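You operate a simulated robot arm through the tools that you are given. There is no shell and no other tool. Be economical: measure what you need, move in short steps, check, and stop when the job is done.

The job below is to be done with a simulated two-armed robot. You get a single attempt, and the scene is never put back.

Task
Open the table air, then jog the blue pane to the side stop.
Fine: green pad off the glass and on the rings shelf first; gauge full and belts up; rearm before jogging.
Where things are to end (x, y in the base frame): green pad within 0.06 m of [0.24, -1.57].

The check looks at the end state, three seconds after you hand in, the way a careful person would. Anything else that was tipped, shoved, dropped, spilled or broken makes it a failure.

Robot
Two 7-joint arms with two-finger parallel grippers on one trunk, on a base that drives. Base frame: it is fixed to the floor where the robot stands at the start and does not move with it; the origin is under the middle of the robot, x ahead of it, y to its left, z up. Units: m, degrees, N and s.
The left shoulder is at the start at [0.05, 0.168, 1.032], the right one opposite. With the tool pointing down near the work surface each hand reaches from about 0.1 to 0.62 m from the robot's upright axis, wherever it stands, measured 20 degrees to its own side. Places, roughly: blue stop [0.3, -0.6, 1.1]; cross switch [1.3, 2.8, 0.9]; go button [1.6, 2.8, 0.9]; lift lever [1.1, 2.8, 1]; orange stop [0.3, 0.6, 1.1]; rearm button [0.3, 0.2, 0.7]; red lever [0.4, 1.2, 1.1]; rollers switch [1.4, 2.8, 0.9]; sensor arm [0.4, -0.3, 1]; side panel [0.4, 0, 0.7]; sliding fence [0.4, 1.1, 1]; table air valve [0.3, 0, 0.7]; top of the rings shelf [0.2, -2, 0.8]. Payload 1.57 kg a hand.
Tool frame (each hand has its own): the origin (TCP) lies between the finger pads and is the grasp point; the fingertips stand 0.03 m ahead of it; z points along the fingers, y is the line along which they close. The gripper opens to 0.08 m. The fingers are 0.017 m wide and 0.012 m thick; the gripper's body (0.04 by 0.082 m) begins 0.08 m behind the TCP.
Orientation is that of the tool frame in the base frame, as a unit quaternion [x, y, z, w]. With the fingers straight down and closing along the base's y, the tool's x points along the base's -x, its y along +y and its z along -z.

Tools
- The arms move only by the tool send_rows. It takes "left_motion", "right_motion" or both (then of equal length, played together; a hand with none holds still); each is a list of rows, each an object of numbers (a shift or turn left out is 0, a gripper value left out holds the last): "x", "y", "z": the shift along the base's x, y, z in m; "wx", "wy", "wz": the turn, a rotation vector about the base's x, y, z in degrees. In form: [{"x": .., "y": .., "z": .., "wx": .., "wy": .., "wz": ..}, ...]. A call has 1 to 8 rows; each row is the pose to reach, as a shift and turn from the pose commanded when the call began. "left_claw" and "right_claw" are, for a hand that has rows, the opening, from 0 (shut) to 1 (fully open), set as the call begins (left out, the last holds). A row lasts 0.2 s, in which the tool goes at most 0.05 m and 8.6 degrees; a call with a longer step from one row to the next is refused whole, and so is a gripper value outside its range. A pose out of reach is approached as far as the arm can. The call stops where the force on the tool passes 40 N (or 10 N more than at its start, if that is more) or the arm is blocked; 0.2 s more then pass. Each finger travels about 0.045 m/s and halts on what it meets, pressing with about 33 N; the grip force reading is that of the motor and also rises with nothing between the fingers. The clock runs only during rows and for 0.2 s after the last one: add rows that repeat a pose to give the fingers time. The reply holds the time, the measured pose of the TCP, the force on the tool along the base axes, the opening and the grip force, in the units named above and with some noise, with the torque about the TCP (base axes, N m) and any sound that the robot's microphone picked up.
- Cameras (640 x 400 px; columns grow to the right, rows downward): "scene" is now at [0.129, 0.0007, 1.2358]; the picture's right is [0.01, -1.00, 0.00], its down [-0.62, -0.01, -0.79] and it looks along [0.79, 0.01, -0.62] (base axes); focal length 214 px, centre (320, 200). "left" rides on the left gripper at [0.072, 0.007, -0.122] in its tool frame; the picture's right is [-0.09, 1.00, 0.00], its down [-0.84, -0.08, -0.54] and it looks along [-0.54, -0.05, 0.84] (tool axes); focal length 238 px, centre (320, 200). "right" rides on the right gripper at [0.072, -0.007, -0.122] in its tool frame; the picture's right is [0.09, 1.00, 0.00], its down [-0.84, 0.08, -0.54] and it looks along [-0.54, 0.05, 0.84] (tool axes); focal length 238 px, centre (320, 200). There is no depth. A picture from a camera that has moved, and an enlarged one, comes with that camera's place and axes in the base frame and with its lens.
- camera(camera): a new picture of that camera. It takes no simulated time.
- lift_body(by): slides the trunk up (or, below 0, down) by that many m; the arms and the scene camera ride with it, the base frame stays. It gives what a move gives, with no picture.
- base_move(legs): drives the robot by 1 to 6 legs, each [ahead, left, turn to the left] in m, m and degrees, along the robot's own axes; the way and the turn of a leg run together, so that a leg with both is an arc; at most 1.5 m and 180 degrees a leg. The arms and the cameras ride along, it lands a little off, and it stops where it bumps. It gives what a move gives.
- head_to(pan, tilt): turns the head with the scene camera to pan (to the left, within 80 degrees either way) and tilt (down, from -29 to 69), counted from straight ahead of the robot. It gives what a move gives.
- inspect(camera, box): a new picture of the part [left, top, right, bottom] of that camera's present view, enlarged. It takes no simulated time.
- sign_off(): hands the job in; it is judged then, once.

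Work in short steps. Places have to be worked out from the pictures, the camera data and where the tool is seen: move nearer, look again, correct. Check each grasp and each placing, and mend what went wrong. You have 120 turns and 100 pictures in all, those below and enlarged ones among them. Open the grippers and draw the arms clear of the work before you hand the job in, unless the task says otherwise; then end with one line.

The tools are called after ">>>" as name(argument=value, ...) on one line, values as JSON. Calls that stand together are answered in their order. send_rows: Moves the arms, as the interface text tells. Its arguments: {"type":"object","properties":{"left_motion":{"type":"array","items":{"type":"object","properties":{"x":{"type":"number"},"y":{"type":"number"},"z":{"type":"number"},"wx":{"type":"number"},"wy":{"type":"number"},"wz":{"type":"number"}}}},"left_claw":{"type":"number"},"right_motion":{"type":"array","items":{"type":"object","properties":{"x":{"type":"number"},"y":{"type":"number"},"z":{"type":"number"},"wx":{"type":"number"},"wy":{"type":"number"},"wz":{"type":"number"}}}},"right_claw":{"type":"number"}},"required":[]} The other tools are called the same way: lift_body (by) slides the trunk up or down; base_move (legs) drives the base; head_to (pan, tilt) turns the head that bears the scene camera; camera (camera) takes a picture; inspect (camera, box) takes an enlarged picture of a part of a camera's view; sign_off () hands the job in.

At the start:

```text
t: 0.0
left_ee_pos: [0.4611, 0.3314, 1.1204]
left_orientation: [0.0, 1.0, 0.0, 0.0]
left_wrist_force: [-0.1, -0.3, 0.1]
left_wrist_torque: [0.0, -0.04, 0.02]
left_width: 0.0799
left_finger_force: 0.0
right_ee_pos: [0.4037, -0.0771, 1.1042]
right_orientation: [0.001, 1.0, 0.0, 0.0]
right_wrist_force: [0.9, 0.0, -1.0]
right_wrist_torque: [0.01, -0.01, -0.01]
right_width: 0.0801
right_finger_force: 0.2
trunk travel left (down, up): [-0.2, 0.243]
robot x, y, heading: [0.0025, 0.0002, -0.3]
head pan, tilt: [0.6, 38.1]
```

scene: 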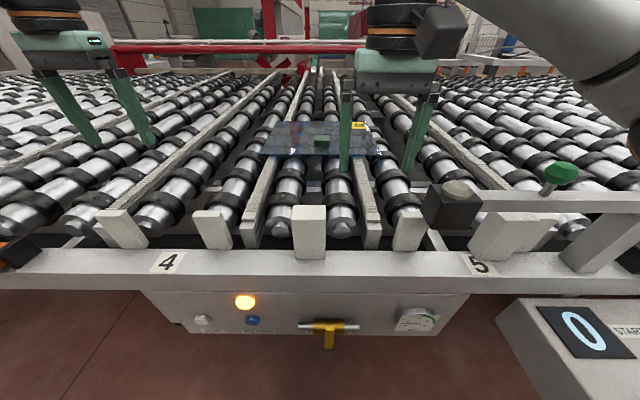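
right: 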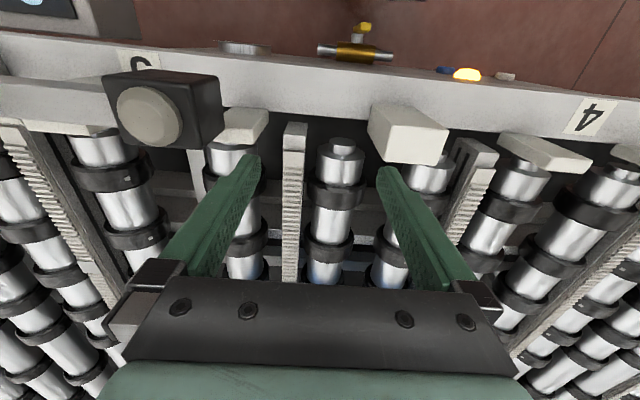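
left: 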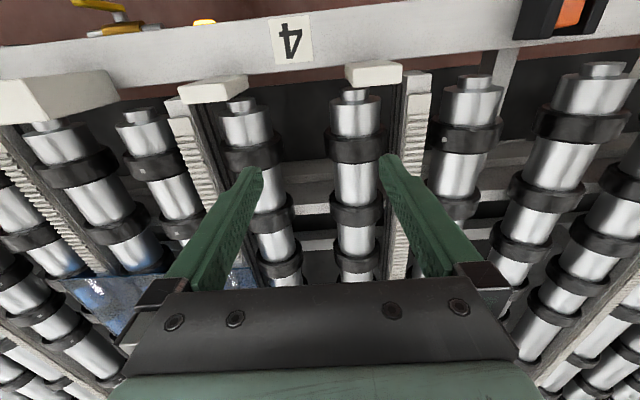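

I see a roller table, the blue pane with a small green pad near the middle, and a front panel with buttons, yellow valve and gauge. I look closer at both.

>>> inspect(camera="scene", box=[140, 280, 480, 360])

>>> inspect(camera="scene", box=[220, 90, 460, 260])

>>> head_to(pan=-60, tilt=30)

```text
1.88 times, centred on (310, 320) of scene
camera zoom: at [0.129, 0.0007, 1.2358], right [0.01, -1.0, 0.0], down [-0.62, -0.01, -0.79], along [0.79, 0.01, -0.62], focal length 404 px, centre (339, -26)
```

zoom: 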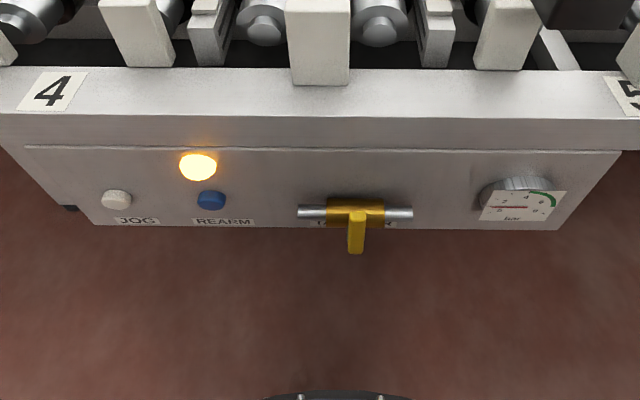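

```text
2.35 times, centred on (340, 175) of scene
camera zoom: at [0.129, 0.0007, 1.2358], right [0.01, -1.0, 0.0], down [-0.62, -0.01, -0.79], along [0.79, 0.01, -0.62], focal length 505 px, centre (273, 259)
```

zoom: 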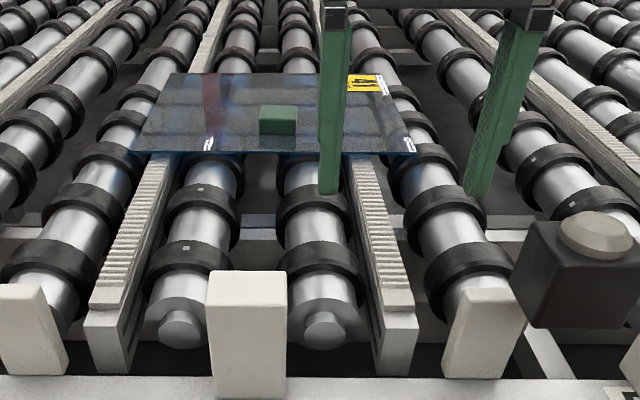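

```text
t: 1.3
left_ee_pos: [0.462, 0.332, 1.1198]
left_orientation: [0.0, 1.0, 0.0, 0.0]
left_wrist_force: [1.1, -0.1, -0.2]
left_wrist_torque: [-0.01, 0.02, 0.03]
left_width: 0.0799
left_finger_force: 0.0
right_ee_pos: [0.4048, -0.0766, 1.1036]
right_orientation: [0.0, 1.0, 0.0, 0.0]
right_wrist_force: [0.0, 0.0, -0.3]
right_wrist_torque: [-0.01, 0.01, 0.01]
right_width: 0.0801
right_finger_force: 0.0
trunk travel left (down, up): [-0.2, 0.243]
robot x, y, heading: [0.0004, 0.0012, 0.2]
head pan, tilt: [-60.0, 30.0]
```

Now I look to the right, for the side stop, sensor arm and rings shelf.

>>> camera(camera="scene")

>>> head_to(pan=-30, tilt=35)

>>> camera(camera="scene")

>>> head_to(pan=40, tilt=25)

>>> camera(camera="scene")

```text
94 pictures are left
camera scene: at [0.088, -0.0785, 1.2483], right [-0.87, -0.5, 0.0], down [-0.25, 0.43, -0.87], along [0.43, -0.75, -0.5], focal length 214 px, centre (320, 200)
```

scene: 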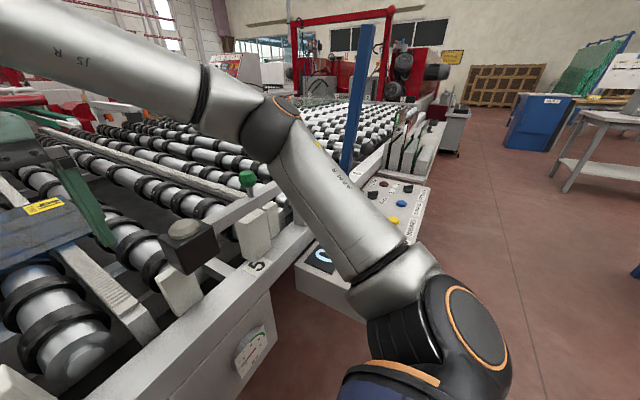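

```text
t: 2.2
left_ee_pos: [0.4617, 0.3317, 1.1198]
left_orientation: [0.001, 1.0, 0.0, 0.0]
left_wrist_force: [-0.6, 0.7, -0.2]
left_wrist_torque: [-0.03, 0.02, 0.04]
left_width: 0.08
left_finger_force: 0.0
right_ee_pos: [0.4038, -0.0758, 1.1041]
right_orientation: [-0.001, 1.0, 0.0, -0.001]
right_wrist_force: [0.8, 0.2, 0.2]
right_wrist_torque: [0.0, -0.01, -0.01]
right_width: 0.0799
right_finger_force: 0.1
trunk travel left (down, up): [-0.2, 0.243]
robot x, y, heading: [0.0002, -0.0004, -0.0]
head pan, tilt: [-30.0, 35.0]
```

```text
93 pictures are left
camera scene: at [0.1189, -0.0443, 1.2405], right [-0.5, -0.87, 0.0], down [-0.5, 0.29, -0.82], along [0.71, -0.41, -0.57], focal length 214 px, centre (320, 200)
```

scene: 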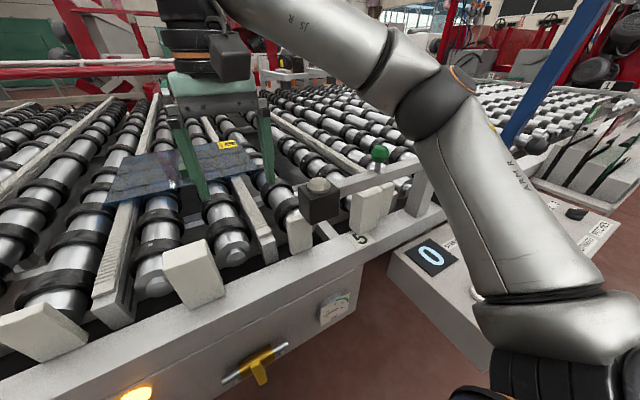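

```text
t: 3.7
left_ee_pos: [0.4618, 0.3316, 1.1192]
left_orientation: [0.0, 1.0, 0.0, 0.0]
left_wrist_force: [0.5, -0.8, 0.7]
left_wrist_torque: [0.03, 0.02, -0.02]
left_width: 0.08
left_finger_force: 0.1
right_ee_pos: [0.4041, -0.0776, 1.1042]
right_orientation: [0.001, 1.0, 0.001, -0.001]
right_wrist_force: [0.0, -0.2, -0.1]
right_wrist_torque: [-0.02, 0.02, -0.02]
right_width: 0.08
right_finger_force: 0.1
trunk travel left (down, up): [-0.2, 0.243]
robot x, y, heading: [0.0, -0.0036, 0.1]
head pan, tilt: [40.0, 25.0]
```

```text
92 pictures are left
camera scene: at [0.1133, 0.059, 1.2562], right [0.64, -0.77, 0.0], down [-0.32, -0.27, -0.91], along [0.69, 0.58, -0.42], focal length 214 px, centre (320, 200)
```

scene: 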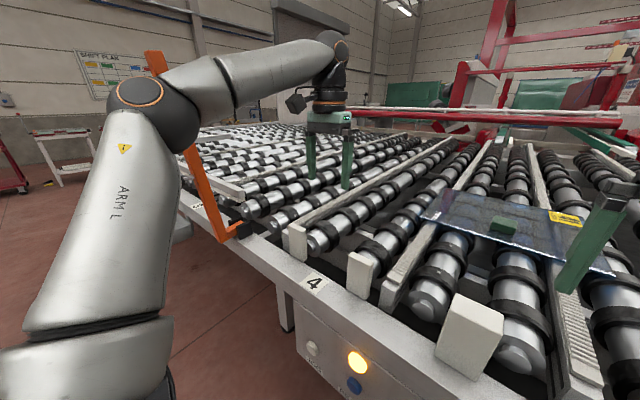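

The pad is around x≈0.66, y≈0.0, z≈1.01 by parallax. I look at it straight ahead and also straight down for the clearance in front of the base.

>>> head_to(pan=0, tilt=65)

>>> camera(camera="scene")

>>> send_rows(right_motion=[{"x": 0.02, "y": -0.02, "z": 0.04}, {"x": 0.05, "y": -0.02, "z": 0.08}, {"x": 0.1, "y": -0.01, "z": 0.08}, {"x": 0.14, "y": 0.0, "z": 0.08}])

>>> camera(camera="right")

```text
t: 4.7
left_ee_pos: [0.4621, 0.3323, 1.1196]
left_orientation: [0.001, 1.0, 0.0, 0.0]
left_wrist_force: [0.3, 0.3, 0.7]
left_wrist_torque: [0.01, 0.0, -0.02]
left_width: 0.0799
left_finger_force: 0.1
right_ee_pos: [0.4035, -0.0766, 1.1041]
right_orientation: [0.0, 1.0, 0.0, -0.001]
right_wrist_force: [0.0, 0.1, 0.0]
right_wrist_torque: [0.0, 0.01, -0.03]
right_width: 0.08
right_finger_force: 0.1
trunk travel left (down, up): [-0.2, 0.243]
robot x, y, heading: [-0.003, 0.0001, 0.3]
head pan, tilt: [0.0, 65.0]
```

```text
91 pictures are left
camera scene: at [0.1034, -0.0002, 1.2007], right [0.0, -1.0, 0.0], down [-0.91, 0.0, -0.42], along [0.42, 0.0, -0.91], focal length 214 px, centre (320, 200)
```

scene: 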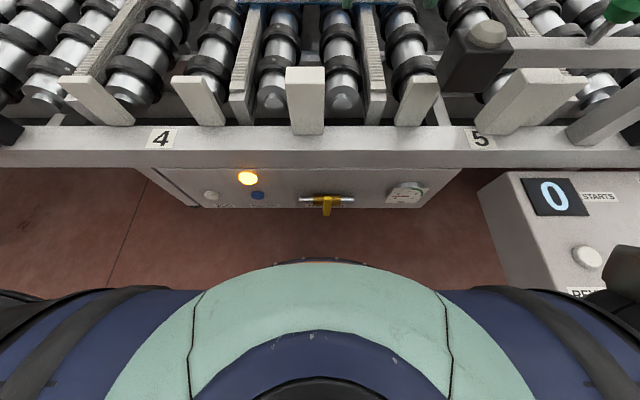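

```text
refused: row 3 steps farther than a row can; nothing moved
```

```text
90 pictures are left
camera right: at [0.3324, -0.0836, 1.2261], right [-0.09, 1.0, 0.0], down [0.84, 0.08, 0.54], along [0.54, 0.05, -0.84], focal length 238 px, centre (320, 200)
```

right: 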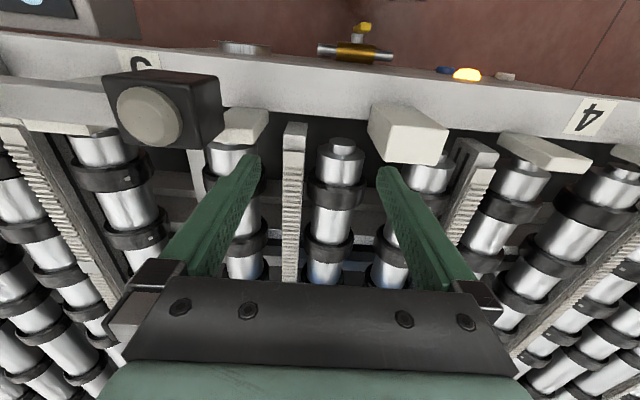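

I resend the arm move in smaller steps, raising the tool and going forward over the pane.

>>> send_rows(right_motion=[{"z": 0.04}, {"x": 0.02, "z": 0.08}, {"x": 0.065, "y": 0.01, "z": 0.09}, {"x": 0.11, "y": 0.025, "z": 0.09}, {"x": 0.15, "y": 0.04, "z": 0.09}, {"x": 0.18, "y": 0.06, "z": 0.09}])

>>> camera(camera="right")

>>> head_to(pan=0, tilt=35)

>>> camera(camera="scene")

```text
t: 6.1
left_ee_pos: [0.4618, 0.3317, 1.1204]
left_orientation: [0.0, 1.0, 0.0, 0.001]
left_wrist_force: [-0.4, -0.1, 0.7]
left_wrist_torque: [-0.02, -0.01, 0.01]
left_width: 0.0799
left_finger_force: 0.1
right_ee_pos: [0.4798, -0.0464, 1.1591]
right_orientation: [0.0, 1.0, 0.002, 0.001]
right_wrist_force: [-0.5, -0.2, -0.1]
right_wrist_torque: [0.02, -0.04, -0.01]
right_width: 0.0801
right_finger_force: 0.0
right hand out of reach, approached as far as the arm can: row 3, 4, 5, 6
trunk travel left (down, up): [-0.2, 0.243]
robot x, y, heading: [0.0005, 0.0018, -0.0]
head pan, tilt: [0.0, 65.0]
```

```text
89 pictures are left
camera right: at [0.4075, -0.0538, 1.282], right [-0.09, 1.0, 0.0], down [0.84, 0.08, 0.54], along [0.54, 0.05, -0.84], focal length 238 px, centre (320, 200)
```

right: 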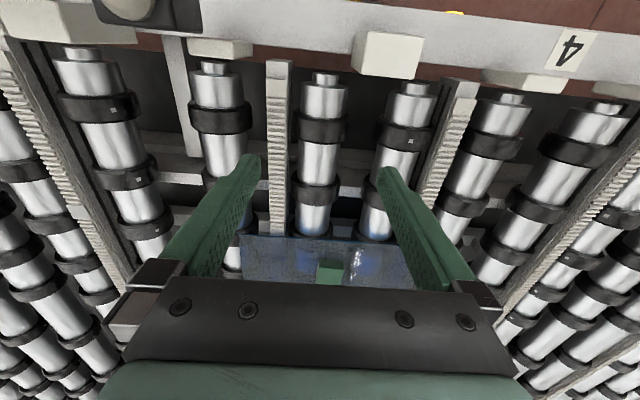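

```text
t: 7.1
left_ee_pos: [0.4612, 0.3309, 1.1187]
left_orientation: [0.0, 1.0, 0.001, 0.0]
left_wrist_force: [-0.7, 0.0, 1.0]
left_wrist_torque: [0.02, -0.01, 0.01]
left_width: 0.0797
left_finger_force: 0.1
right_ee_pos: [0.4785, -0.0468, 1.1588]
right_orientation: [-0.001, 1.0, 0.002, 0.001]
right_wrist_force: [0.3, -0.3, 0.8]
right_wrist_torque: [0.01, 0.0, 0.01]
right_width: 0.08
right_finger_force: 0.0
trunk travel left (down, up): [-0.2, 0.243]
robot x, y, heading: [-0.0004, 0.0027, 0.1]
head pan, tilt: [0.0, 35.0]
```

```text
88 pictures are left
camera scene: at [0.1308, -0.0002, 1.2404], right [0.0, -1.0, 0.0], down [-0.57, 0.0, -0.82], along [0.82, 0.0, -0.57], focal length 214 px, centre (320, 200)
```

scene: 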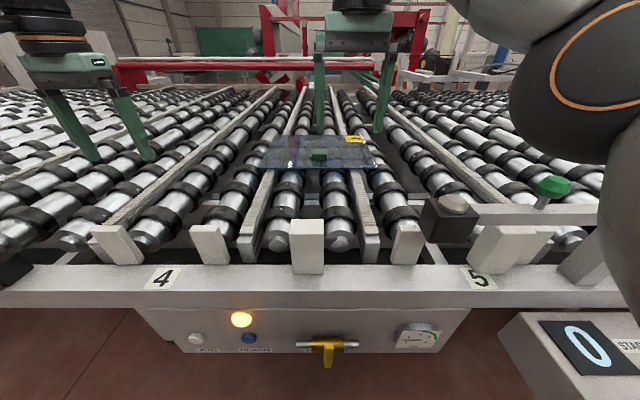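

The reach is limited at this height, so I raise the trunk, which puts the wrist near shoulder level and also gives me a steeper view of the clearance.

>>> lift_body(by=0.2)

>>> camera(camera="scene")

>>> head_to(pan=0, tilt=69)

>>> camera(camera="scene")

```text
t: 9.2
left_ee_pos: [0.4625, 0.3314, 1.3191]
left_orientation: [0.0, 1.0, 0.001, 0.0]
left_wrist_force: [-0.1, 0.0, 0.6]
left_wrist_torque: [0.02, -0.03, -0.02]
left_width: 0.0801
left_finger_force: 0.1
right_ee_pos: [0.4777, -0.0486, 1.3602]
right_orientation: [0.0, 1.0, 0.001, 0.001]
right_wrist_force: [0.2, -0.5, -0.9]
right_wrist_torque: [-0.02, 0.0, 0.02]
right_width: 0.08
right_finger_force: 0.0
trunk travel left (down, up): [-0.4, 0.043]
robot x, y, heading: [0.0005, 0.0002, -0.1]
head pan, tilt: [0.0, 35.0]
```

```text
87 pictures are left
camera scene: at [0.1309, -0.0002, 1.4404], right [0.0, -1.0, 0.0], down [-0.57, 0.0, -0.82], along [0.82, 0.0, -0.57], focal length 214 px, centre (320, 200)
```

scene: 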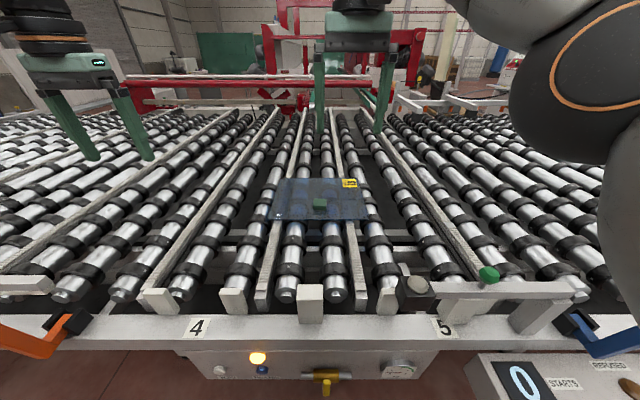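

```text
t: 10.2
left_ee_pos: [0.4621, 0.332, 1.3199]
left_orientation: [0.0, 1.0, 0.0, 0.0]
left_wrist_force: [-0.4, -1.0, -0.8]
left_wrist_torque: [0.01, 0.01, -0.03]
left_width: 0.08
left_finger_force: 0.0
right_ee_pos: [0.4797, -0.0477, 1.3599]
right_orientation: [0.0, 1.0, 0.001, 0.001]
right_wrist_force: [-0.7, -0.3, -0.3]
right_wrist_torque: [-0.01, -0.01, -0.01]
right_width: 0.0799
right_finger_force: 0.1
trunk travel left (down, up): [-0.4, 0.043]
robot x, y, heading: [0.0039, 0.0004, 0.0]
head pan, tilt: [0.0, 68.8]
```

```text
86 pictures are left
camera scene: at [0.0986, -0.0002, 1.3968], right [0.0, -1.0, 0.0], down [-0.93, 0.0, -0.36], along [0.36, 0.0, -0.93], focal length 214 px, centre (320, 200)
```

scene: 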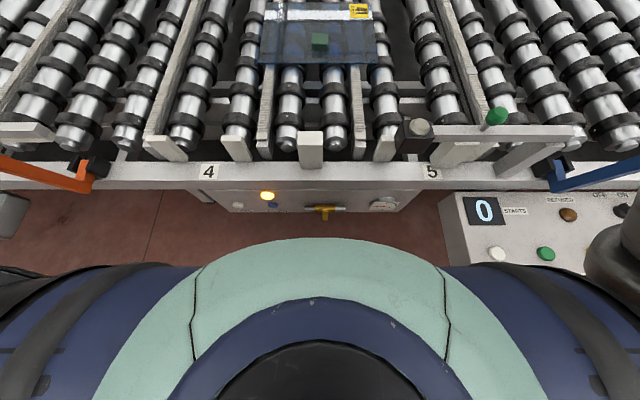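

Parallax puts the pad near x≈0.77, y≈0, z≈0.97, which is beyond straight-down reach. The table rail starts at x≈0.31, so I edge forward gently.

>>> base_move(legs=[[0.06, 0, 0]])

>>> camera(camera="scene")

```text
t: 11.2
left_ee_pos: [0.524, 0.3309, 1.3187]
left_orientation: [-0.002, 1.0, 0.0, 0.0]
left_wrist_force: [0.9, -0.2, -0.2]
left_wrist_torque: [0.0, 0.03, 0.01]
left_width: 0.0802
left_finger_force: 0.1
right_ee_pos: [0.5413, -0.0461, 1.3599]
right_orientation: [0.0, 1.0, 0.001, 0.0]
right_wrist_force: [0.5, 0.7, -0.4]
right_wrist_torque: [0.0, 0.03, 0.0]
right_width: 0.08
right_finger_force: 0.1
trunk travel left (down, up): [-0.4, 0.043]
robot x, y, heading: [0.0608, -0.0015, -0.1]
head pan, tilt: [0.0, 68.8]
```

```text
85 pictures are left
camera scene: at [0.16, -0.0001, 1.3967], right [0.0, -1.0, 0.0], down [-0.93, 0.0, -0.36], along [0.36, 0.0, -0.93], focal length 214 px, centre (320, 200)
```

scene: 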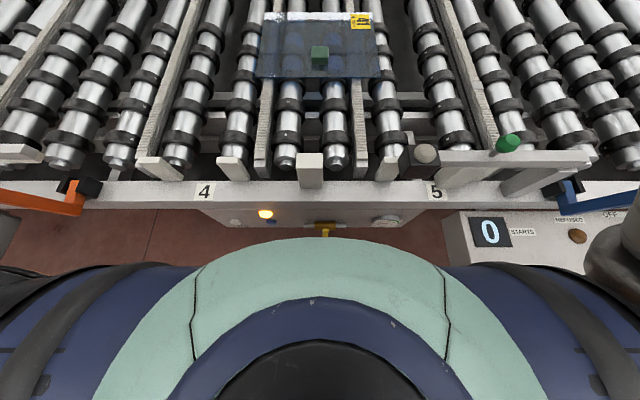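

No bump; the pad refines to x≈0.78. I go 0.05 m more.

>>> base_move(legs=[[0.05, 0, 0]])

>>> send_rows(right_motion=[{"x": 0.03, "y": 0.01, "z": -0.03}, {"x": 0.06, "y": 0.02, "z": -0.06}, {"x": 0.09, "y": 0.03, "z": -0.09}, {"x": 0.12, "y": 0.04, "z": -0.12}, {"x": 0.12, "y": 0.045, "z": -0.16}, {"x": 0.12, "y": 0.045, "z": -0.2}, {"x": 0.12, "y": 0.045, "z": -0.2}])

>>> camera(camera="right")

```text
t: 12.1
left_ee_pos: [0.5719, 0.3317, 1.3197]
left_orientation: [-0.002, 1.0, 0.0, 0.0]
left_wrist_force: [0.6, 0.5, -0.2]
left_wrist_torque: [-0.05, 0.03, 0.0]
left_width: 0.0801
left_finger_force: 0.0
right_ee_pos: [0.591, -0.0479, 1.3588]
right_orientation: [0.0, 1.0, 0.001, 0.0]
right_wrist_force: [0.6, 0.2, 0.1]
right_wrist_torque: [0.03, 0.08, 0.02]
right_width: 0.0799
right_finger_force: 0.0
trunk travel left (down, up): [-0.4, 0.043]
robot x, y, heading: [0.1114, 0.0013, -0.2]
head pan, tilt: [0.0, 68.8]
```

```text
t: 13.7
left_ee_pos: [0.5704, 0.3316, 1.3188]
left_orientation: [-0.001, 1.0, 0.0, 0.001]
left_wrist_force: [-0.2, 0.4, 0.2]
left_wrist_torque: [0.0, 0.02, 0.0]
left_width: 0.0798
left_finger_force: 0.1
right_ee_pos: [0.6765, -0.0056, 1.1643]
right_orientation: [0.0, 1.0, 0.0, 0.001]
right_wrist_force: [-0.5, 0.0, 0.0]
right_wrist_torque: [0.0, 0.01, 0.01]
right_width: 0.0799
right_finger_force: 0.1
right hand out of reach, approached as far as the arm can: row 1, 2, 3, 4, 5, 6, 7
trunk travel left (down, up): [-0.4, 0.043]
robot x, y, heading: [0.1088, 0.0033, 0.0]
head pan, tilt: [0.0, 68.8]
```

```text
84 pictures are left
camera right: at [0.6047, -0.0128, 1.2854], right [-0.09, 1.0, 0.0], down [0.84, 0.08, 0.54], along [0.54, 0.05, -0.84], focal length 238 px, centre (320, 200)
```

right: 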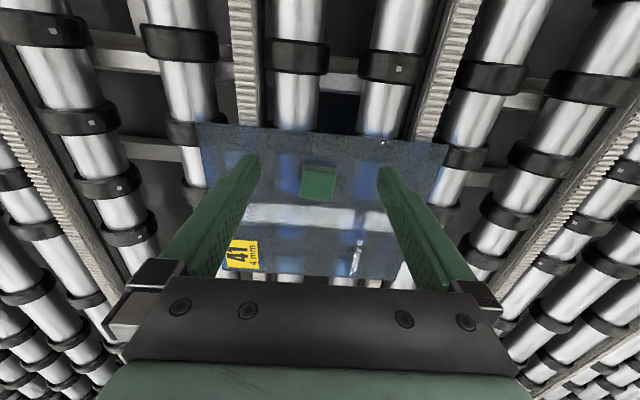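

The pad comes to about (0.77, 0.00). I enlarge it to judge size and orientation.

>>> inspect(camera="right", box=[240, 120, 400, 220])

>>> head_to(pan=0, tilt=38)

>>> inspect(camera="scene", box=[240, 150, 400, 250])

```text
4.00 times, centred on (320, 170) of right
camera zoom: at [0.6047, -0.0128, 1.2854], right [-0.09, 1.0, 0.0], down [0.84, 0.08, 0.54], along [0.54, 0.05, -0.84], focal length 953 px, centre (320, 320)
```

zoom: 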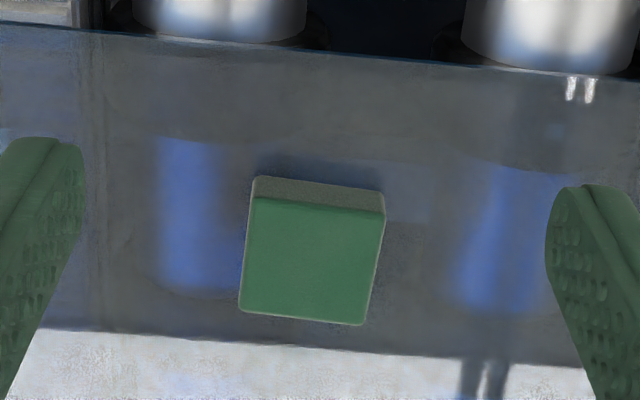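

```text
t: 14.7
left_ee_pos: [0.5724, 0.3315, 1.3193]
left_orientation: [-0.001, 1.0, 0.0, -0.001]
left_wrist_force: [0.0, 0.3, -0.2]
left_wrist_torque: [-0.02, 0.01, 0.04]
left_width: 0.08
left_finger_force: 0.1
right_ee_pos: [0.6761, -0.0068, 1.1637]
right_orientation: [-0.001, 1.0, 0.001, 0.001]
right_wrist_force: [0.6, -0.4, -0.5]
right_wrist_torque: [-0.01, 0.02, 0.01]
right_width: 0.0799
right_finger_force: 0.0
trunk travel left (down, up): [-0.4, 0.043]
robot x, y, heading: [0.106, 0.0004, 0.2]
head pan, tilt: [0.0, 38.0]
```

```text
4.00 times, centred on (320, 200) of scene
camera zoom: at [0.2388, -0.0001, 1.4358], right [0.0, -1.0, 0.0], down [-0.62, 0.0, -0.79], along [0.79, 0.0, -0.62], focal length 858 px, centre (320, 200)
```

zoom: 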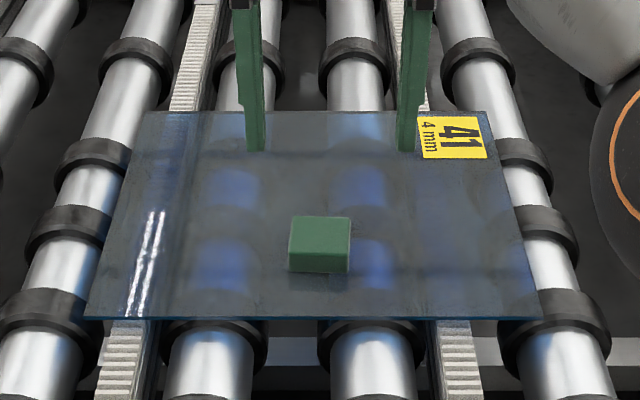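

The pad is about 0.045 m square and 0.02 m high, aligned with the base axes. I tilt the tool forward 26° to gain reach, then check the pose.

>>> send_rows(right_motion=[{"wy": -8}, {"wy": -16}, {"wy": -24, "z": -0.02}, {"wy": -26, "z": -0.04}, {"wy": -26, "z": -0.04}])

```text
t: 15.9
left_ee_pos: [0.5719, 0.3313, 1.32]
left_orientation: [-0.001, 1.0, 0.0, 0.0]
left_wrist_force: [-0.5, 0.5, 0.7]
left_wrist_torque: [-0.01, 0.02, -0.01]
left_width: 0.0801
left_finger_force: 0.1
right_ee_pos: [0.6758, -0.0054, 1.1256]
right_orientation: [-0.001, 0.974, 0.001, 0.227]
right_wrist_force: [0.7, -0.2, -0.7]
right_wrist_torque: [0.02, 0.0, -0.02]
right_width: 0.0801
right_finger_force: 0.0
trunk travel left (down, up): [-0.4, 0.043]
robot x, y, heading: [0.1104, -0.0014, -0.2]
head pan, tilt: [0.0, 38.0]
```

The tilt works and the fingers lean forward. Now I move to just above the pad.

>>> send_rows(right_motion=[{"x": 0.035, "y": 0.003, "z": -0.02}, {"x": 0.07, "y": 0.006, "z": -0.04}, {"x": 0.088, "y": 0.006, "z": -0.065}, {"x": 0.088, "y": 0.006, "z": -0.065}])

>>> camera(camera="right")

>>> inspect(camera="scene", box=[240, 150, 400, 250])

```text
t: 16.9
left_ee_pos: [0.5717, 0.3312, 1.3191]
left_orientation: [-0.001, 1.0, -0.001, -0.001]
left_wrist_force: [0.4, 0.6, -0.3]
left_wrist_torque: [-0.03, 0.0, -0.01]
left_width: 0.0796
left_finger_force: 0.1
right_ee_pos: [0.7634, 0.0004, 1.0578]
right_orientation: [-0.001, 0.974, 0.0, 0.226]
right_wrist_force: [0.0, -0.4, 0.0]
right_wrist_torque: [-0.02, 0.01, -0.01]
right_width: 0.08
right_finger_force: 0.1
trunk travel left (down, up): [-0.4, 0.043]
robot x, y, heading: [0.1137, -0.0005, 0.3]
head pan, tilt: [0.0, 38.0]
```

```text
81 pictures are left
camera right: at [0.646, -0.0063, 1.1368], right [-0.08, 1.0, -0.04], down [0.51, 0.08, 0.85], along [0.85, 0.05, -0.52], focal length 238 px, centre (320, 200)
```

right: 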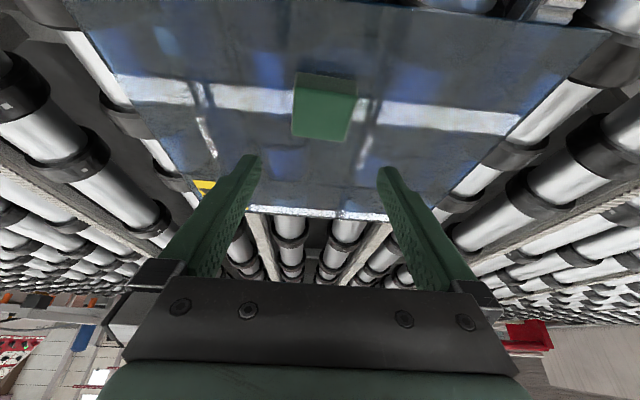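

```text
4.00 times, centred on (320, 200) of scene
camera zoom: at [0.2384, -0.0002, 1.436], right [0.0, -1.0, 0.0], down [-0.62, 0.0, -0.79], along [0.79, 0.0, -0.62], focal length 858 px, centre (320, 200)
```

zoom: 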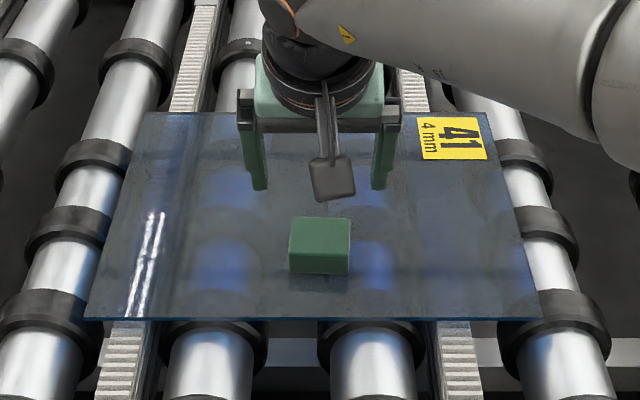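

Pad sits between the fingers laterally, slightly nearer the robot than the fingertips. I descend partly and look again.

>>> send_rows(right_motion=[{"z": -0.02}, {"z": -0.035}, {"z": -0.035}])

>>> camera(camera="right")

>>> inspect(camera="scene", box=[260, 150, 380, 225])

```text
t: 17.7
left_ee_pos: [0.5714, 0.3319, 1.3195]
left_orientation: [-0.001, 1.0, 0.001, 0.001]
left_wrist_force: [0.5, -0.3, -0.1]
left_wrist_torque: [0.02, 0.02, -0.01]
left_width: 0.0801
left_finger_force: 0.0
right_ee_pos: [0.7642, 0.0015, 1.0238]
right_orientation: [0.0, 0.974, 0.0, 0.225]
right_wrist_force: [-0.5, -0.4, 0.6]
right_wrist_torque: [0.06, 0.0, 0.02]
right_width: 0.0798
right_finger_force: 0.0
trunk travel left (down, up): [-0.4, 0.043]
robot x, y, heading: [0.1094, 0.0027, 0.0]
head pan, tilt: [0.0, 38.0]
```

```text
79 pictures are left
camera right: at [0.6465, -0.0059, 1.1021], right [-0.08, 1.0, -0.04], down [0.51, 0.08, 0.86], along [0.85, 0.05, -0.52], focal length 238 px, centre (320, 200)
```

right: 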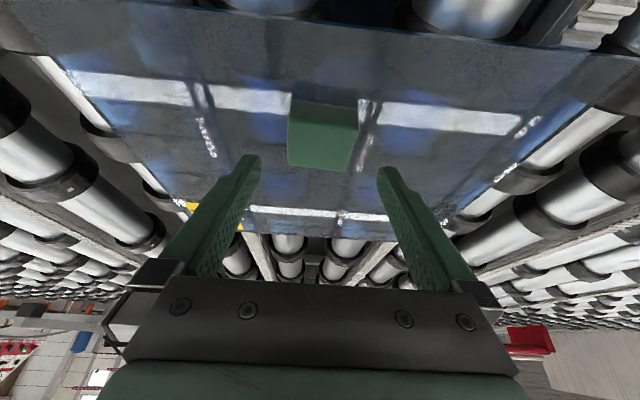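

```text
5.33 times, centred on (320, 188) of scene
camera zoom: at [0.2387, -0.0001, 1.4359], right [0.0, -1.0, 0.0], down [-0.62, 0.0, -0.79], along [0.79, 0.0, -0.62], focal length 1144 px, centre (320, 267)
```

zoom: 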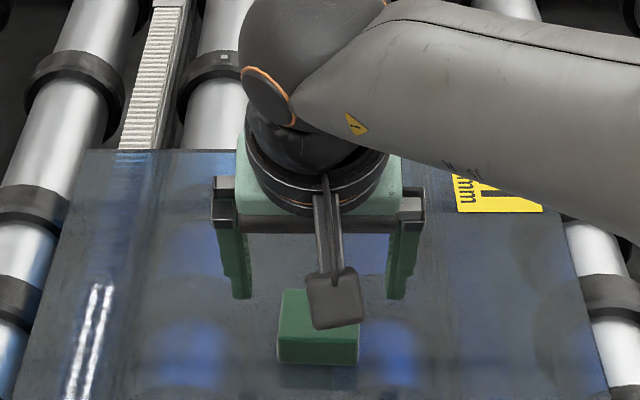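

The pad's centre is x≈0.765, top ≈0.985. I lower another 2.5 cm with a 1 cm pull-back, then look before closing.

>>> send_rows(right_motion=[{"x": -0.01, "z": -0.008}, {"x": -0.01, "z": -0.015}, {"x": -0.01, "z": -0.023}, {"x": -0.01, "z": -0.023}])

>>> camera(camera="right")

>>> inspect(camera="scene", box=[260, 150, 380, 225])

```text
t: 18.7
left_ee_pos: [0.571, 0.3315, 1.3182]
left_orientation: [0.0, 1.0, 0.0, 0.0]
left_wrist_force: [0.2, -0.2, 0.7]
left_wrist_torque: [-0.01, -0.04, 0.01]
left_width: 0.0799
left_finger_force: 0.0
right_ee_pos: [0.7549, 0.0002, 1.0021]
right_orientation: [0.0, 0.974, 0.001, 0.226]
right_wrist_force: [-0.8, -0.4, 0.0]
right_wrist_torque: [0.01, 0.03, 0.03]
right_width: 0.0799
right_finger_force: 0.1
trunk travel left (down, up): [-0.4, 0.043]
robot x, y, heading: [0.1103, -0.0009, 0.1]
head pan, tilt: [0.0, 38.0]
```

```text
77 pictures are left
camera right: at [0.6367, -0.0065, 1.0795], right [-0.08, 1.0, -0.04], down [0.51, 0.08, 0.86], along [0.85, 0.05, -0.52], focal length 238 px, centre (320, 200)
```

right: 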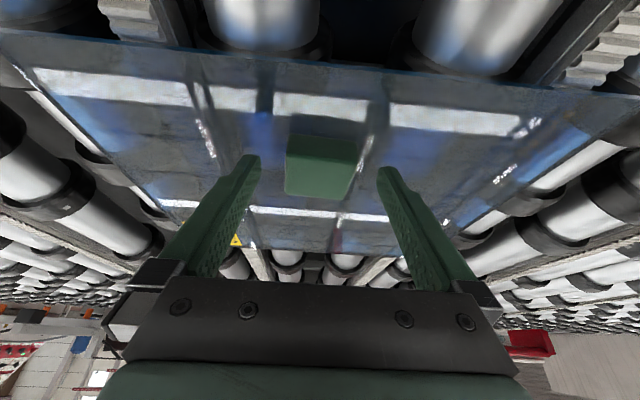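

```text
5.33 times, centred on (320, 188) of scene
camera zoom: at [0.2388, -0.0001, 1.4359], right [0.0, -1.0, 0.0], down [-0.62, 0.0, -0.79], along [0.79, 0.0, -0.62], focal length 1144 px, centre (320, 267)
```

zoom: 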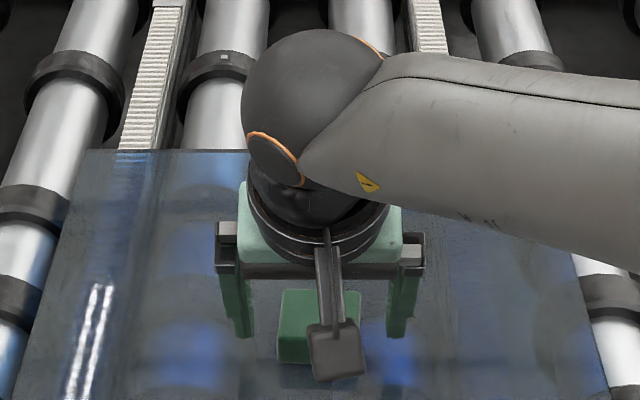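

The fingertips flank the pad at about mid-height. I close the gripper.

>>> send_rows(right_motion=[{"z": 0}, {"z": 0}, {"z": 0}, {"z": 0}, {"z": 0}], right_claw=0)

>>> send_rows(right_motion=[{"z": 0.01}, {"z": 0.03}, {"z": 0.05}, {"z": 0.05}])

>>> camera(camera="right")

```text
t: 19.9
left_ee_pos: [0.5713, 0.3309, 1.3192]
left_orientation: [-0.001, 1.0, 0.0, 0.0]
left_wrist_force: [0.4, 0.3, 0.2]
left_wrist_torque: [0.02, 0.02, 0.01]
left_width: 0.0799
left_finger_force: 0.0
right_ee_pos: [0.7536, 0.0009, 1.0015]
right_orientation: [0.0, 0.974, 0.0, 0.225]
right_wrist_force: [0.6, 0.1, 0.1]
right_wrist_torque: [0.01, -0.06, 0.0]
right_width: 0.0479
right_finger_force: 32.8
trunk travel left (down, up): [-0.4, 0.043]
robot x, y, heading: [0.1082, 0.0015, 0.1]
head pan, tilt: [0.0, 38.0]
```

```text
t: 20.9
left_ee_pos: [0.5721, 0.3317, 1.3194]
left_orientation: [0.0, 1.0, 0.0, 0.0]
left_wrist_force: [-0.1, 0.0, 0.4]
left_wrist_torque: [0.02, 0.0, -0.02]
left_width: 0.0799
left_finger_force: 0.0
right_ee_pos: [0.7545, -0.0001, 1.0513]
right_orientation: [0.0, 0.974, 0.001, 0.226]
right_wrist_force: [0.1, 0.5, 0.6]
right_wrist_torque: [-0.04, 0.0, 0.01]
right_width: 0.0479
right_finger_force: 32.8
trunk travel left (down, up): [-0.4, 0.043]
robot x, y, heading: [0.1083, -0.0009, 0.1]
head pan, tilt: [0.0, 38.0]
```

```text
75 pictures are left
camera right: at [0.6369, -0.0064, 1.1295], right [-0.08, 1.0, -0.04], down [0.51, 0.08, 0.85], along [0.85, 0.05, -0.52], focal length 238 px, centre (320, 200)
```

right: 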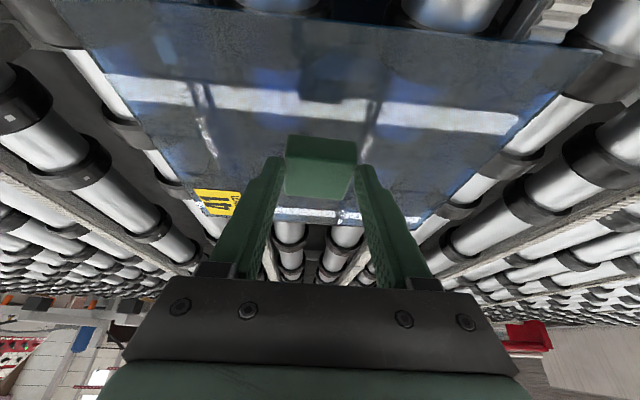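

The pad is held (48 mm wide). I lift it high and draw it back over the table before driving.

>>> send_rows(right_motion=[{"z": 0.05}, {"z": 0.1}, {"x": -0.03, "z": 0.14}, {"x": -0.07, "z": 0.17}, {"x": -0.11, "z": 0.2}, {"x": -0.15, "z": 0.22}, {"x": -0.19, "y": -0.02, "z": 0.24}, {"x": -0.23, "y": -0.04, "z": 0.25}])

>>> send_rows(right_motion=[{"x": -0.04, "y": -0.02}, {"x": -0.08, "y": -0.04}, {"x": -0.1, "y": -0.06}, {"x": -0.1, "y": -0.09}], left_motion=[{"x": -0.04, "y": -0.02}, {"x": -0.08, "y": -0.04}, {"x": -0.12, "y": -0.06}, {"x": -0.15, "y": -0.06}])

>>> head_to(pan=-50, tilt=30)

>>> camera(camera="scene")

>>> camera(camera="right")

```text
t: 22.7
left_ee_pos: [0.5705, 0.3311, 1.3199]
left_orientation: [-0.001, 1.0, 0.0, 0.001]
left_wrist_force: [-0.3, -0.5, -0.1]
left_wrist_torque: [0.04, -0.01, -0.01]
left_width: 0.08
left_finger_force: 0.0
right_ee_pos: [0.5235, -0.0404, 1.3012]
right_orientation: [0.0, 0.974, 0.001, 0.227]
right_wrist_force: [-0.6, 0.3, -0.1]
right_wrist_torque: [0.01, 0.04, -0.01]
right_width: 0.0478
right_finger_force: 33.2
trunk travel left (down, up): [-0.4, 0.043]
robot x, y, heading: [0.1101, 0.0061, -0.0]
head pan, tilt: [0.0, 38.0]
```

```text
t: 23.7
left_ee_pos: [0.4194, 0.2704, 1.3198]
left_orientation: [-0.001, 1.0, 0.0, 0.001]
left_wrist_force: [-0.4, -0.4, 0.5]
left_wrist_torque: [0.0, 0.0, -0.01]
left_width: 0.0799
left_finger_force: 0.0
right_ee_pos: [0.4234, -0.1307, 1.3019]
right_orientation: [-0.001, 0.974, 0.001, 0.226]
right_wrist_force: [0.7, -0.7, 0.9]
right_wrist_torque: [0.0, -0.01, -0.01]
right_width: 0.0476
right_finger_force: 32.8
trunk travel left (down, up): [-0.4, 0.043]
robot x, y, heading: [0.1091, 0.0014, 0.2]
head pan, tilt: [0.0, 38.0]
```

```text
t: 24.9
left_ee_pos: [0.4208, 0.2716, 1.3198]
left_orientation: [-0.001, 1.0, 0.001, -0.001]
left_wrist_force: [0.8, -0.2, -1.1]
left_wrist_torque: [-0.04, 0.03, 0.0]
left_width: 0.0801
left_finger_force: 0.1
right_ee_pos: [0.4249, -0.1302, 1.3025]
right_orientation: [0.0, 0.974, 0.001, 0.225]
right_wrist_force: [-0.1, -0.2, -0.6]
right_wrist_torque: [-0.01, 0.04, 0.02]
right_width: 0.048
right_finger_force: 32.7
trunk travel left (down, up): [-0.4, 0.043]
robot x, y, heading: [0.1113, 0.0009, -0.2]
head pan, tilt: [-50.0, 30.0]
```

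```text
74 pictures are left
camera scene: at [0.2107, -0.0694, 1.4483], right [-0.77, -0.64, 0.0], down [-0.32, 0.38, -0.87], along [0.56, -0.66, -0.5], focal length 214 px, centre (320, 200)
```

scene: 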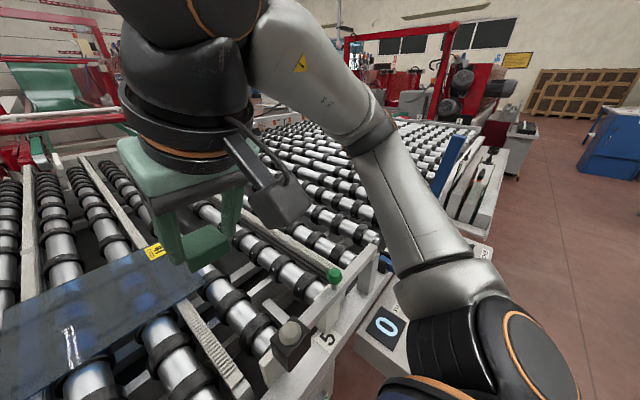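

```text
73 pictures are left
camera right: at [0.3074, -0.1367, 1.3799], right [-0.08, 1.0, -0.04], down [0.51, 0.08, 0.85], along [0.85, 0.05, -0.52], focal length 238 px, centre (320, 200)
```

right: 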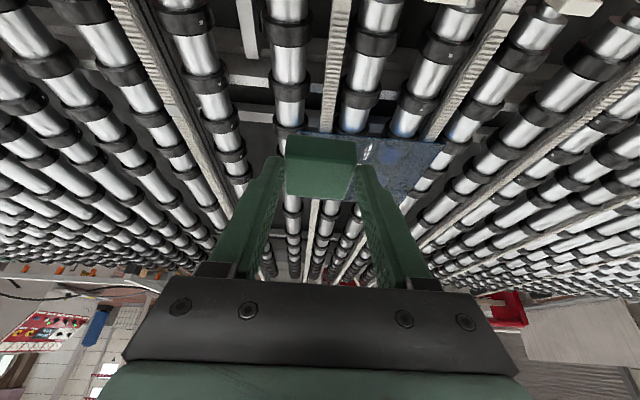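

The path behind is presumably floor; I back off 0.4 m so that base and arms clear the console, then look right.

>>> base_move(legs=[[-0.4, 0, 0]])

>>> head_to(pan=-70, tilt=30)

>>> camera(camera="scene")

```text
t: 27.4
left_ee_pos: [0.019, 0.2711, 1.3194]
left_orientation: [-0.003, 1.0, 0.0, 0.001]
left_wrist_force: [0.3, 0.1, -0.1]
left_wrist_torque: [0.01, 0.0, 0.03]
left_width: 0.0802
left_finger_force: 0.0
right_ee_pos: [0.0252, -0.1283, 1.302]
right_orientation: [-0.003, 0.974, 0.002, 0.226]
right_wrist_force: [0.6, 0.3, -0.1]
right_wrist_torque: [-0.01, 0.02, 0.02]
right_width: 0.0479
right_finger_force: 32.4
trunk travel left (down, up): [-0.4, 0.043]
robot x, y, heading: [-0.2876, 0.0019, 0.2]
head pan, tilt: [-50.0, 30.0]
```

```text
t: 28.2
left_ee_pos: [0.0184, 0.2721, 1.3191]
left_orientation: [-0.003, 1.0, 0.001, 0.001]
left_wrist_force: [-0.8, -1.7, 0.4]
left_wrist_torque: [0.01, 0.0, 0.04]
left_width: 0.0799
left_finger_force: 0.1
right_ee_pos: [0.025, -0.1299, 1.3024]
right_orientation: [-0.003, 0.974, 0.001, 0.226]
right_wrist_force: [0.3, -0.5, 1.3]
right_wrist_torque: [0.0, 0.04, -0.02]
right_width: 0.0478
right_finger_force: 33.1
trunk travel left (down, up): [-0.4, 0.043]
robot x, y, heading: [-0.2907, -0.0022, 0.5]
head pan, tilt: [-70.0, 30.0]
```

```text
72 pictures are left
camera scene: at [-0.216, -0.0859, 1.4483], right [-0.94, -0.35, 0.0], down [-0.17, 0.47, -0.87], along [0.3, -0.81, -0.5], focal length 214 px, centre (320, 200)
```

scene: 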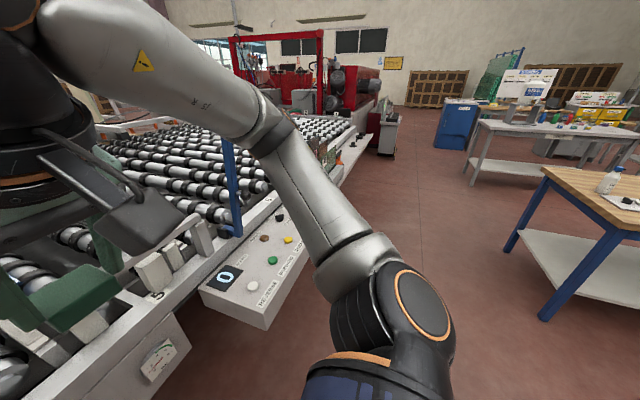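

The aisle along the table is clear at x≈-0.3. I drive 0.9 m to the right and look ahead for the rings shelf.

>>> base_move(legs=[[0, -0.9, 0]])

>>> head_to(pan=-50, tilt=35)

>>> camera(camera="scene")

```text
t: 36.4
left_ee_pos: [0.0223, -0.6257, 1.3204]
left_orientation: [0.002, 1.0, -0.001, 0.0]
left_wrist_force: [-0.8, 0.8, -0.4]
left_wrist_torque: [0.0, 0.02, 0.03]
left_width: 0.0801
left_finger_force: 0.1
right_ee_pos: [0.0243, -1.0274, 1.3018]
right_orientation: [0.003, 0.974, 0.0, 0.226]
right_wrist_force: [-0.4, -0.7, 0.3]
right_wrist_torque: [-0.01, 0.02, 0.0]
right_width: 0.0478
right_finger_force: 33.7
trunk travel left (down, up): [-0.4, 0.043]
robot x, y, heading: [-0.287, -0.9006, -0.3]
head pan, tilt: [-70.0, 30.0]
```

```text
t: 37.2
left_ee_pos: [0.0226, -0.6253, 1.3202]
left_orientation: [0.002, 1.0, 0.0, 0.001]
left_wrist_force: [0.0, -0.4, -0.1]
left_wrist_torque: [0.01, 0.01, -0.01]
left_width: 0.0801
left_finger_force: 0.0
right_ee_pos: [0.0241, -1.0273, 1.3024]
right_orientation: [0.002, 0.974, 0.0, 0.226]
right_wrist_force: [0.1, -0.4, 0.1]
right_wrist_torque: [-0.01, 0.03, 0.02]
right_width: 0.0479
right_finger_force: 33.0
trunk travel left (down, up): [-0.4, 0.043]
robot x, y, heading: [-0.2875, -0.8975, -0.1]
head pan, tilt: [-50.0, 35.0]
```

```text
71 pictures are left
camera scene: at [-0.1912, -0.9642, 1.4405], right [-0.77, -0.64, 0.0], down [-0.37, 0.44, -0.82], along [0.52, -0.63, -0.57], focal length 214 px, centre (320, 200)
```

scene: 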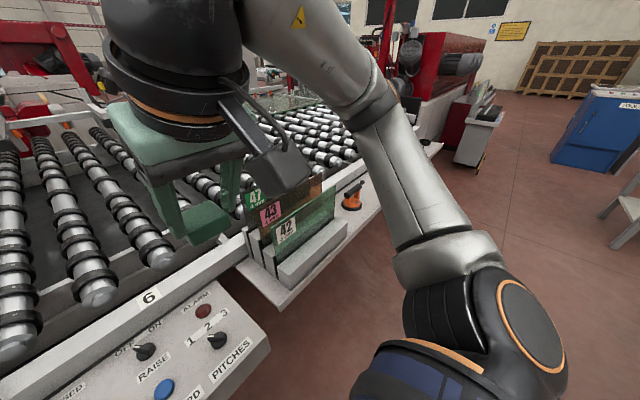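

I see the shelf with upright panes in a rack and an orange tool past it. I go 0.45 m further right and look straight at it.

>>> base_move(legs=[[0, -0.45, 0]])

>>> head_to(pan=-10, tilt=55)

>>> camera(camera="scene")

>>> camera(camera="right")

```text
t: 41.7
left_ee_pos: [0.0186, -1.0732, 1.3201]
left_orientation: [0.0, 1.0, 0.0, 0.001]
left_wrist_force: [0.7, -0.2, -0.4]
left_wrist_torque: [0.0, -0.01, 0.02]
left_width: 0.0801
left_finger_force: 0.1
right_ee_pos: [0.0221, -1.4737, 1.3018]
right_orientation: [0.001, 0.974, 0.001, 0.226]
right_wrist_force: [-0.3, -0.1, -0.5]
right_wrist_torque: [-0.03, 0.0, 0.02]
right_width: 0.0478
right_finger_force: 33.1
trunk travel left (down, up): [-0.4, 0.043]
robot x, y, heading: [-0.2912, -1.3445, -0.3]
head pan, tilt: [-50.0, 35.0]
```

```text
t: 42.8
left_ee_pos: [0.0194, -1.073, 1.3195]
left_orientation: [0.002, 1.0, 0.0, 0.0]
left_wrist_force: [-0.5, -0.4, -0.1]
left_wrist_torque: [0.0, -0.01, 0.01]
left_width: 0.0797
left_finger_force: 0.0
right_ee_pos: [0.0225, -1.4731, 1.3005]
right_orientation: [0.002, 0.974, 0.0, 0.226]
right_wrist_force: [0.4, -0.7, -0.2]
right_wrist_torque: [-0.03, -0.01, 0.0]
right_width: 0.0478
right_finger_force: 33.5
trunk travel left (down, up): [-0.4, 0.043]
robot x, y, heading: [-0.2936, -1.3429, -0.3]
head pan, tilt: [-10.0, 55.0]
```

```text
70 pictures are left
camera scene: at [-0.1784, -1.3562, 1.4123], right [-0.18, -0.98, 0.0], down [-0.81, 0.15, -0.57], along [0.56, -0.1, -0.82], focal length 214 px, centre (320, 200)
```

scene: 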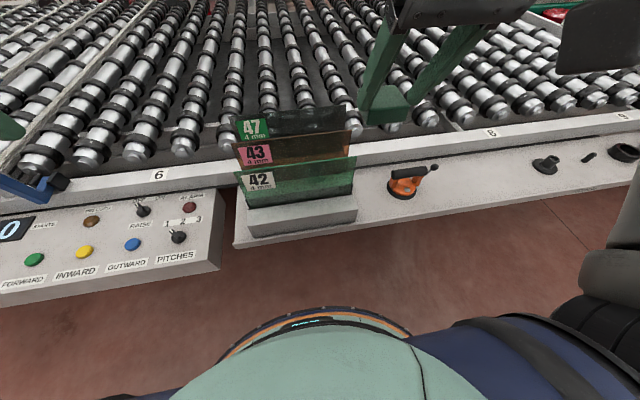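

```text
69 pictures are left
camera right: at [-0.0948, -1.4807, 1.3799], right [-0.08, 1.0, -0.04], down [0.51, 0.08, 0.85], along [0.85, 0.05, -0.52], focal length 238 px, centre (320, 200)
```

right: 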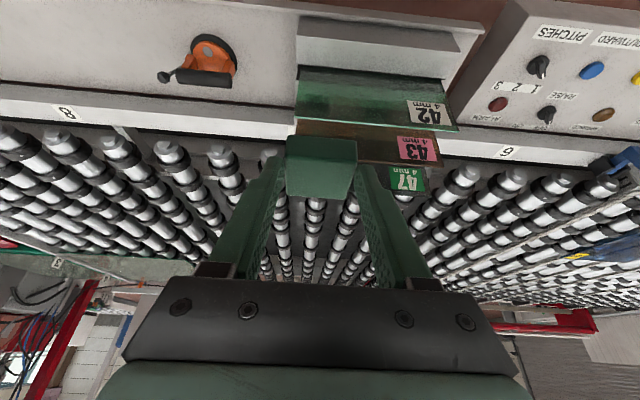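

The target spot is the gap between the rack's right end (y≈-1.535) and the orange cup (y≈-1.69), so I aim the pad at about (0.24, -1.61). I move the hand over it at height.

>>> send_rows(right_motion=[{"y": -0.045}, {"y": -0.09}, {"y": -0.135}, {"x": 0.045, "y": -0.137}, {"x": 0.09, "y": -0.137}, {"x": 0.135, "y": -0.137}, {"x": 0.18, "y": -0.137}, {"x": 0.205, "y": -0.137}])

>>> lift_body(by=-0.2)

>>> camera(camera="scene")

>>> camera(camera="right")

```text
t: 44.6
left_ee_pos: [0.0207, -1.0722, 1.318]
left_orientation: [0.002, 1.0, -0.001, 0.0]
left_wrist_force: [-0.9, -1.0, 0.0]
left_wrist_torque: [0.01, 0.0, 0.02]
left_width: 0.0798
left_finger_force: 0.0
right_ee_pos: [0.2282, -1.6122, 1.3015]
right_orientation: [0.002, 0.974, -0.001, 0.225]
right_wrist_force: [0.0, -0.2, 0.6]
right_wrist_torque: [0.0, 0.02, -0.01]
right_width: 0.0482
right_finger_force: 33.0
trunk travel left (down, up): [-0.4, 0.043]
robot x, y, heading: [-0.2902, -1.3431, -0.3]
head pan, tilt: [-10.0, 55.0]
```

```text
t: 46.7
left_ee_pos: [0.0196, -1.0728, 1.1194]
left_orientation: [0.002, 1.0, 0.0, 0.0]
left_wrist_force: [-0.3, -0.1, -0.4]
left_wrist_torque: [0.01, -0.03, -0.03]
left_width: 0.0798
left_finger_force: 0.1
right_ee_pos: [0.2271, -1.6113, 1.1026]
right_orientation: [0.001, 0.974, 0.0, 0.227]
right_wrist_force: [0.2, -0.3, 0.5]
right_wrist_torque: [-0.01, -0.01, 0.01]
right_width: 0.0482
right_finger_force: 33.0
trunk travel left (down, up): [-0.2, 0.243]
robot x, y, heading: [-0.2917, -1.3444, -0.4]
head pan, tilt: [-10.0, 55.0]
```

```text
68 pictures are left
camera scene: at [-0.1784, -1.3562, 1.2123], right [-0.18, -0.98, 0.0], down [-0.81, 0.14, -0.57], along [0.56, -0.1, -0.82], focal length 214 px, centre (320, 200)
```

scene: 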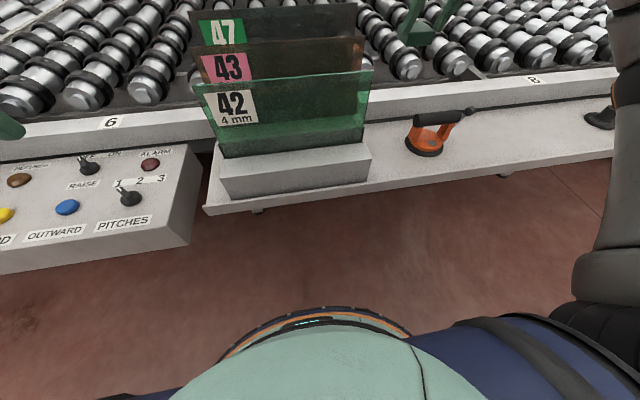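

```text
67 pictures are left
camera right: at [0.1105, -1.6179, 1.1807], right [-0.08, 1.0, -0.04], down [0.51, 0.08, 0.85], along [0.85, 0.05, -0.52], focal length 238 px, centre (320, 200)
```

right: 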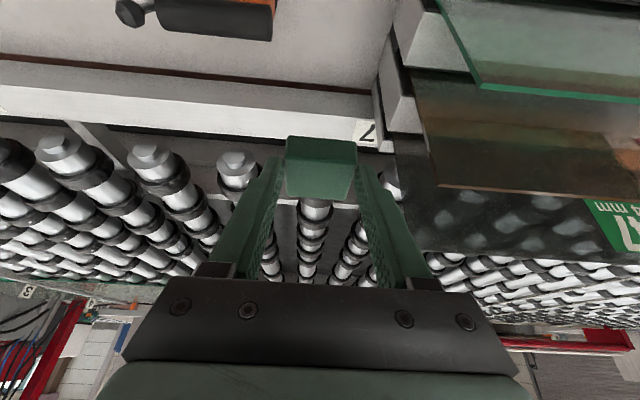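

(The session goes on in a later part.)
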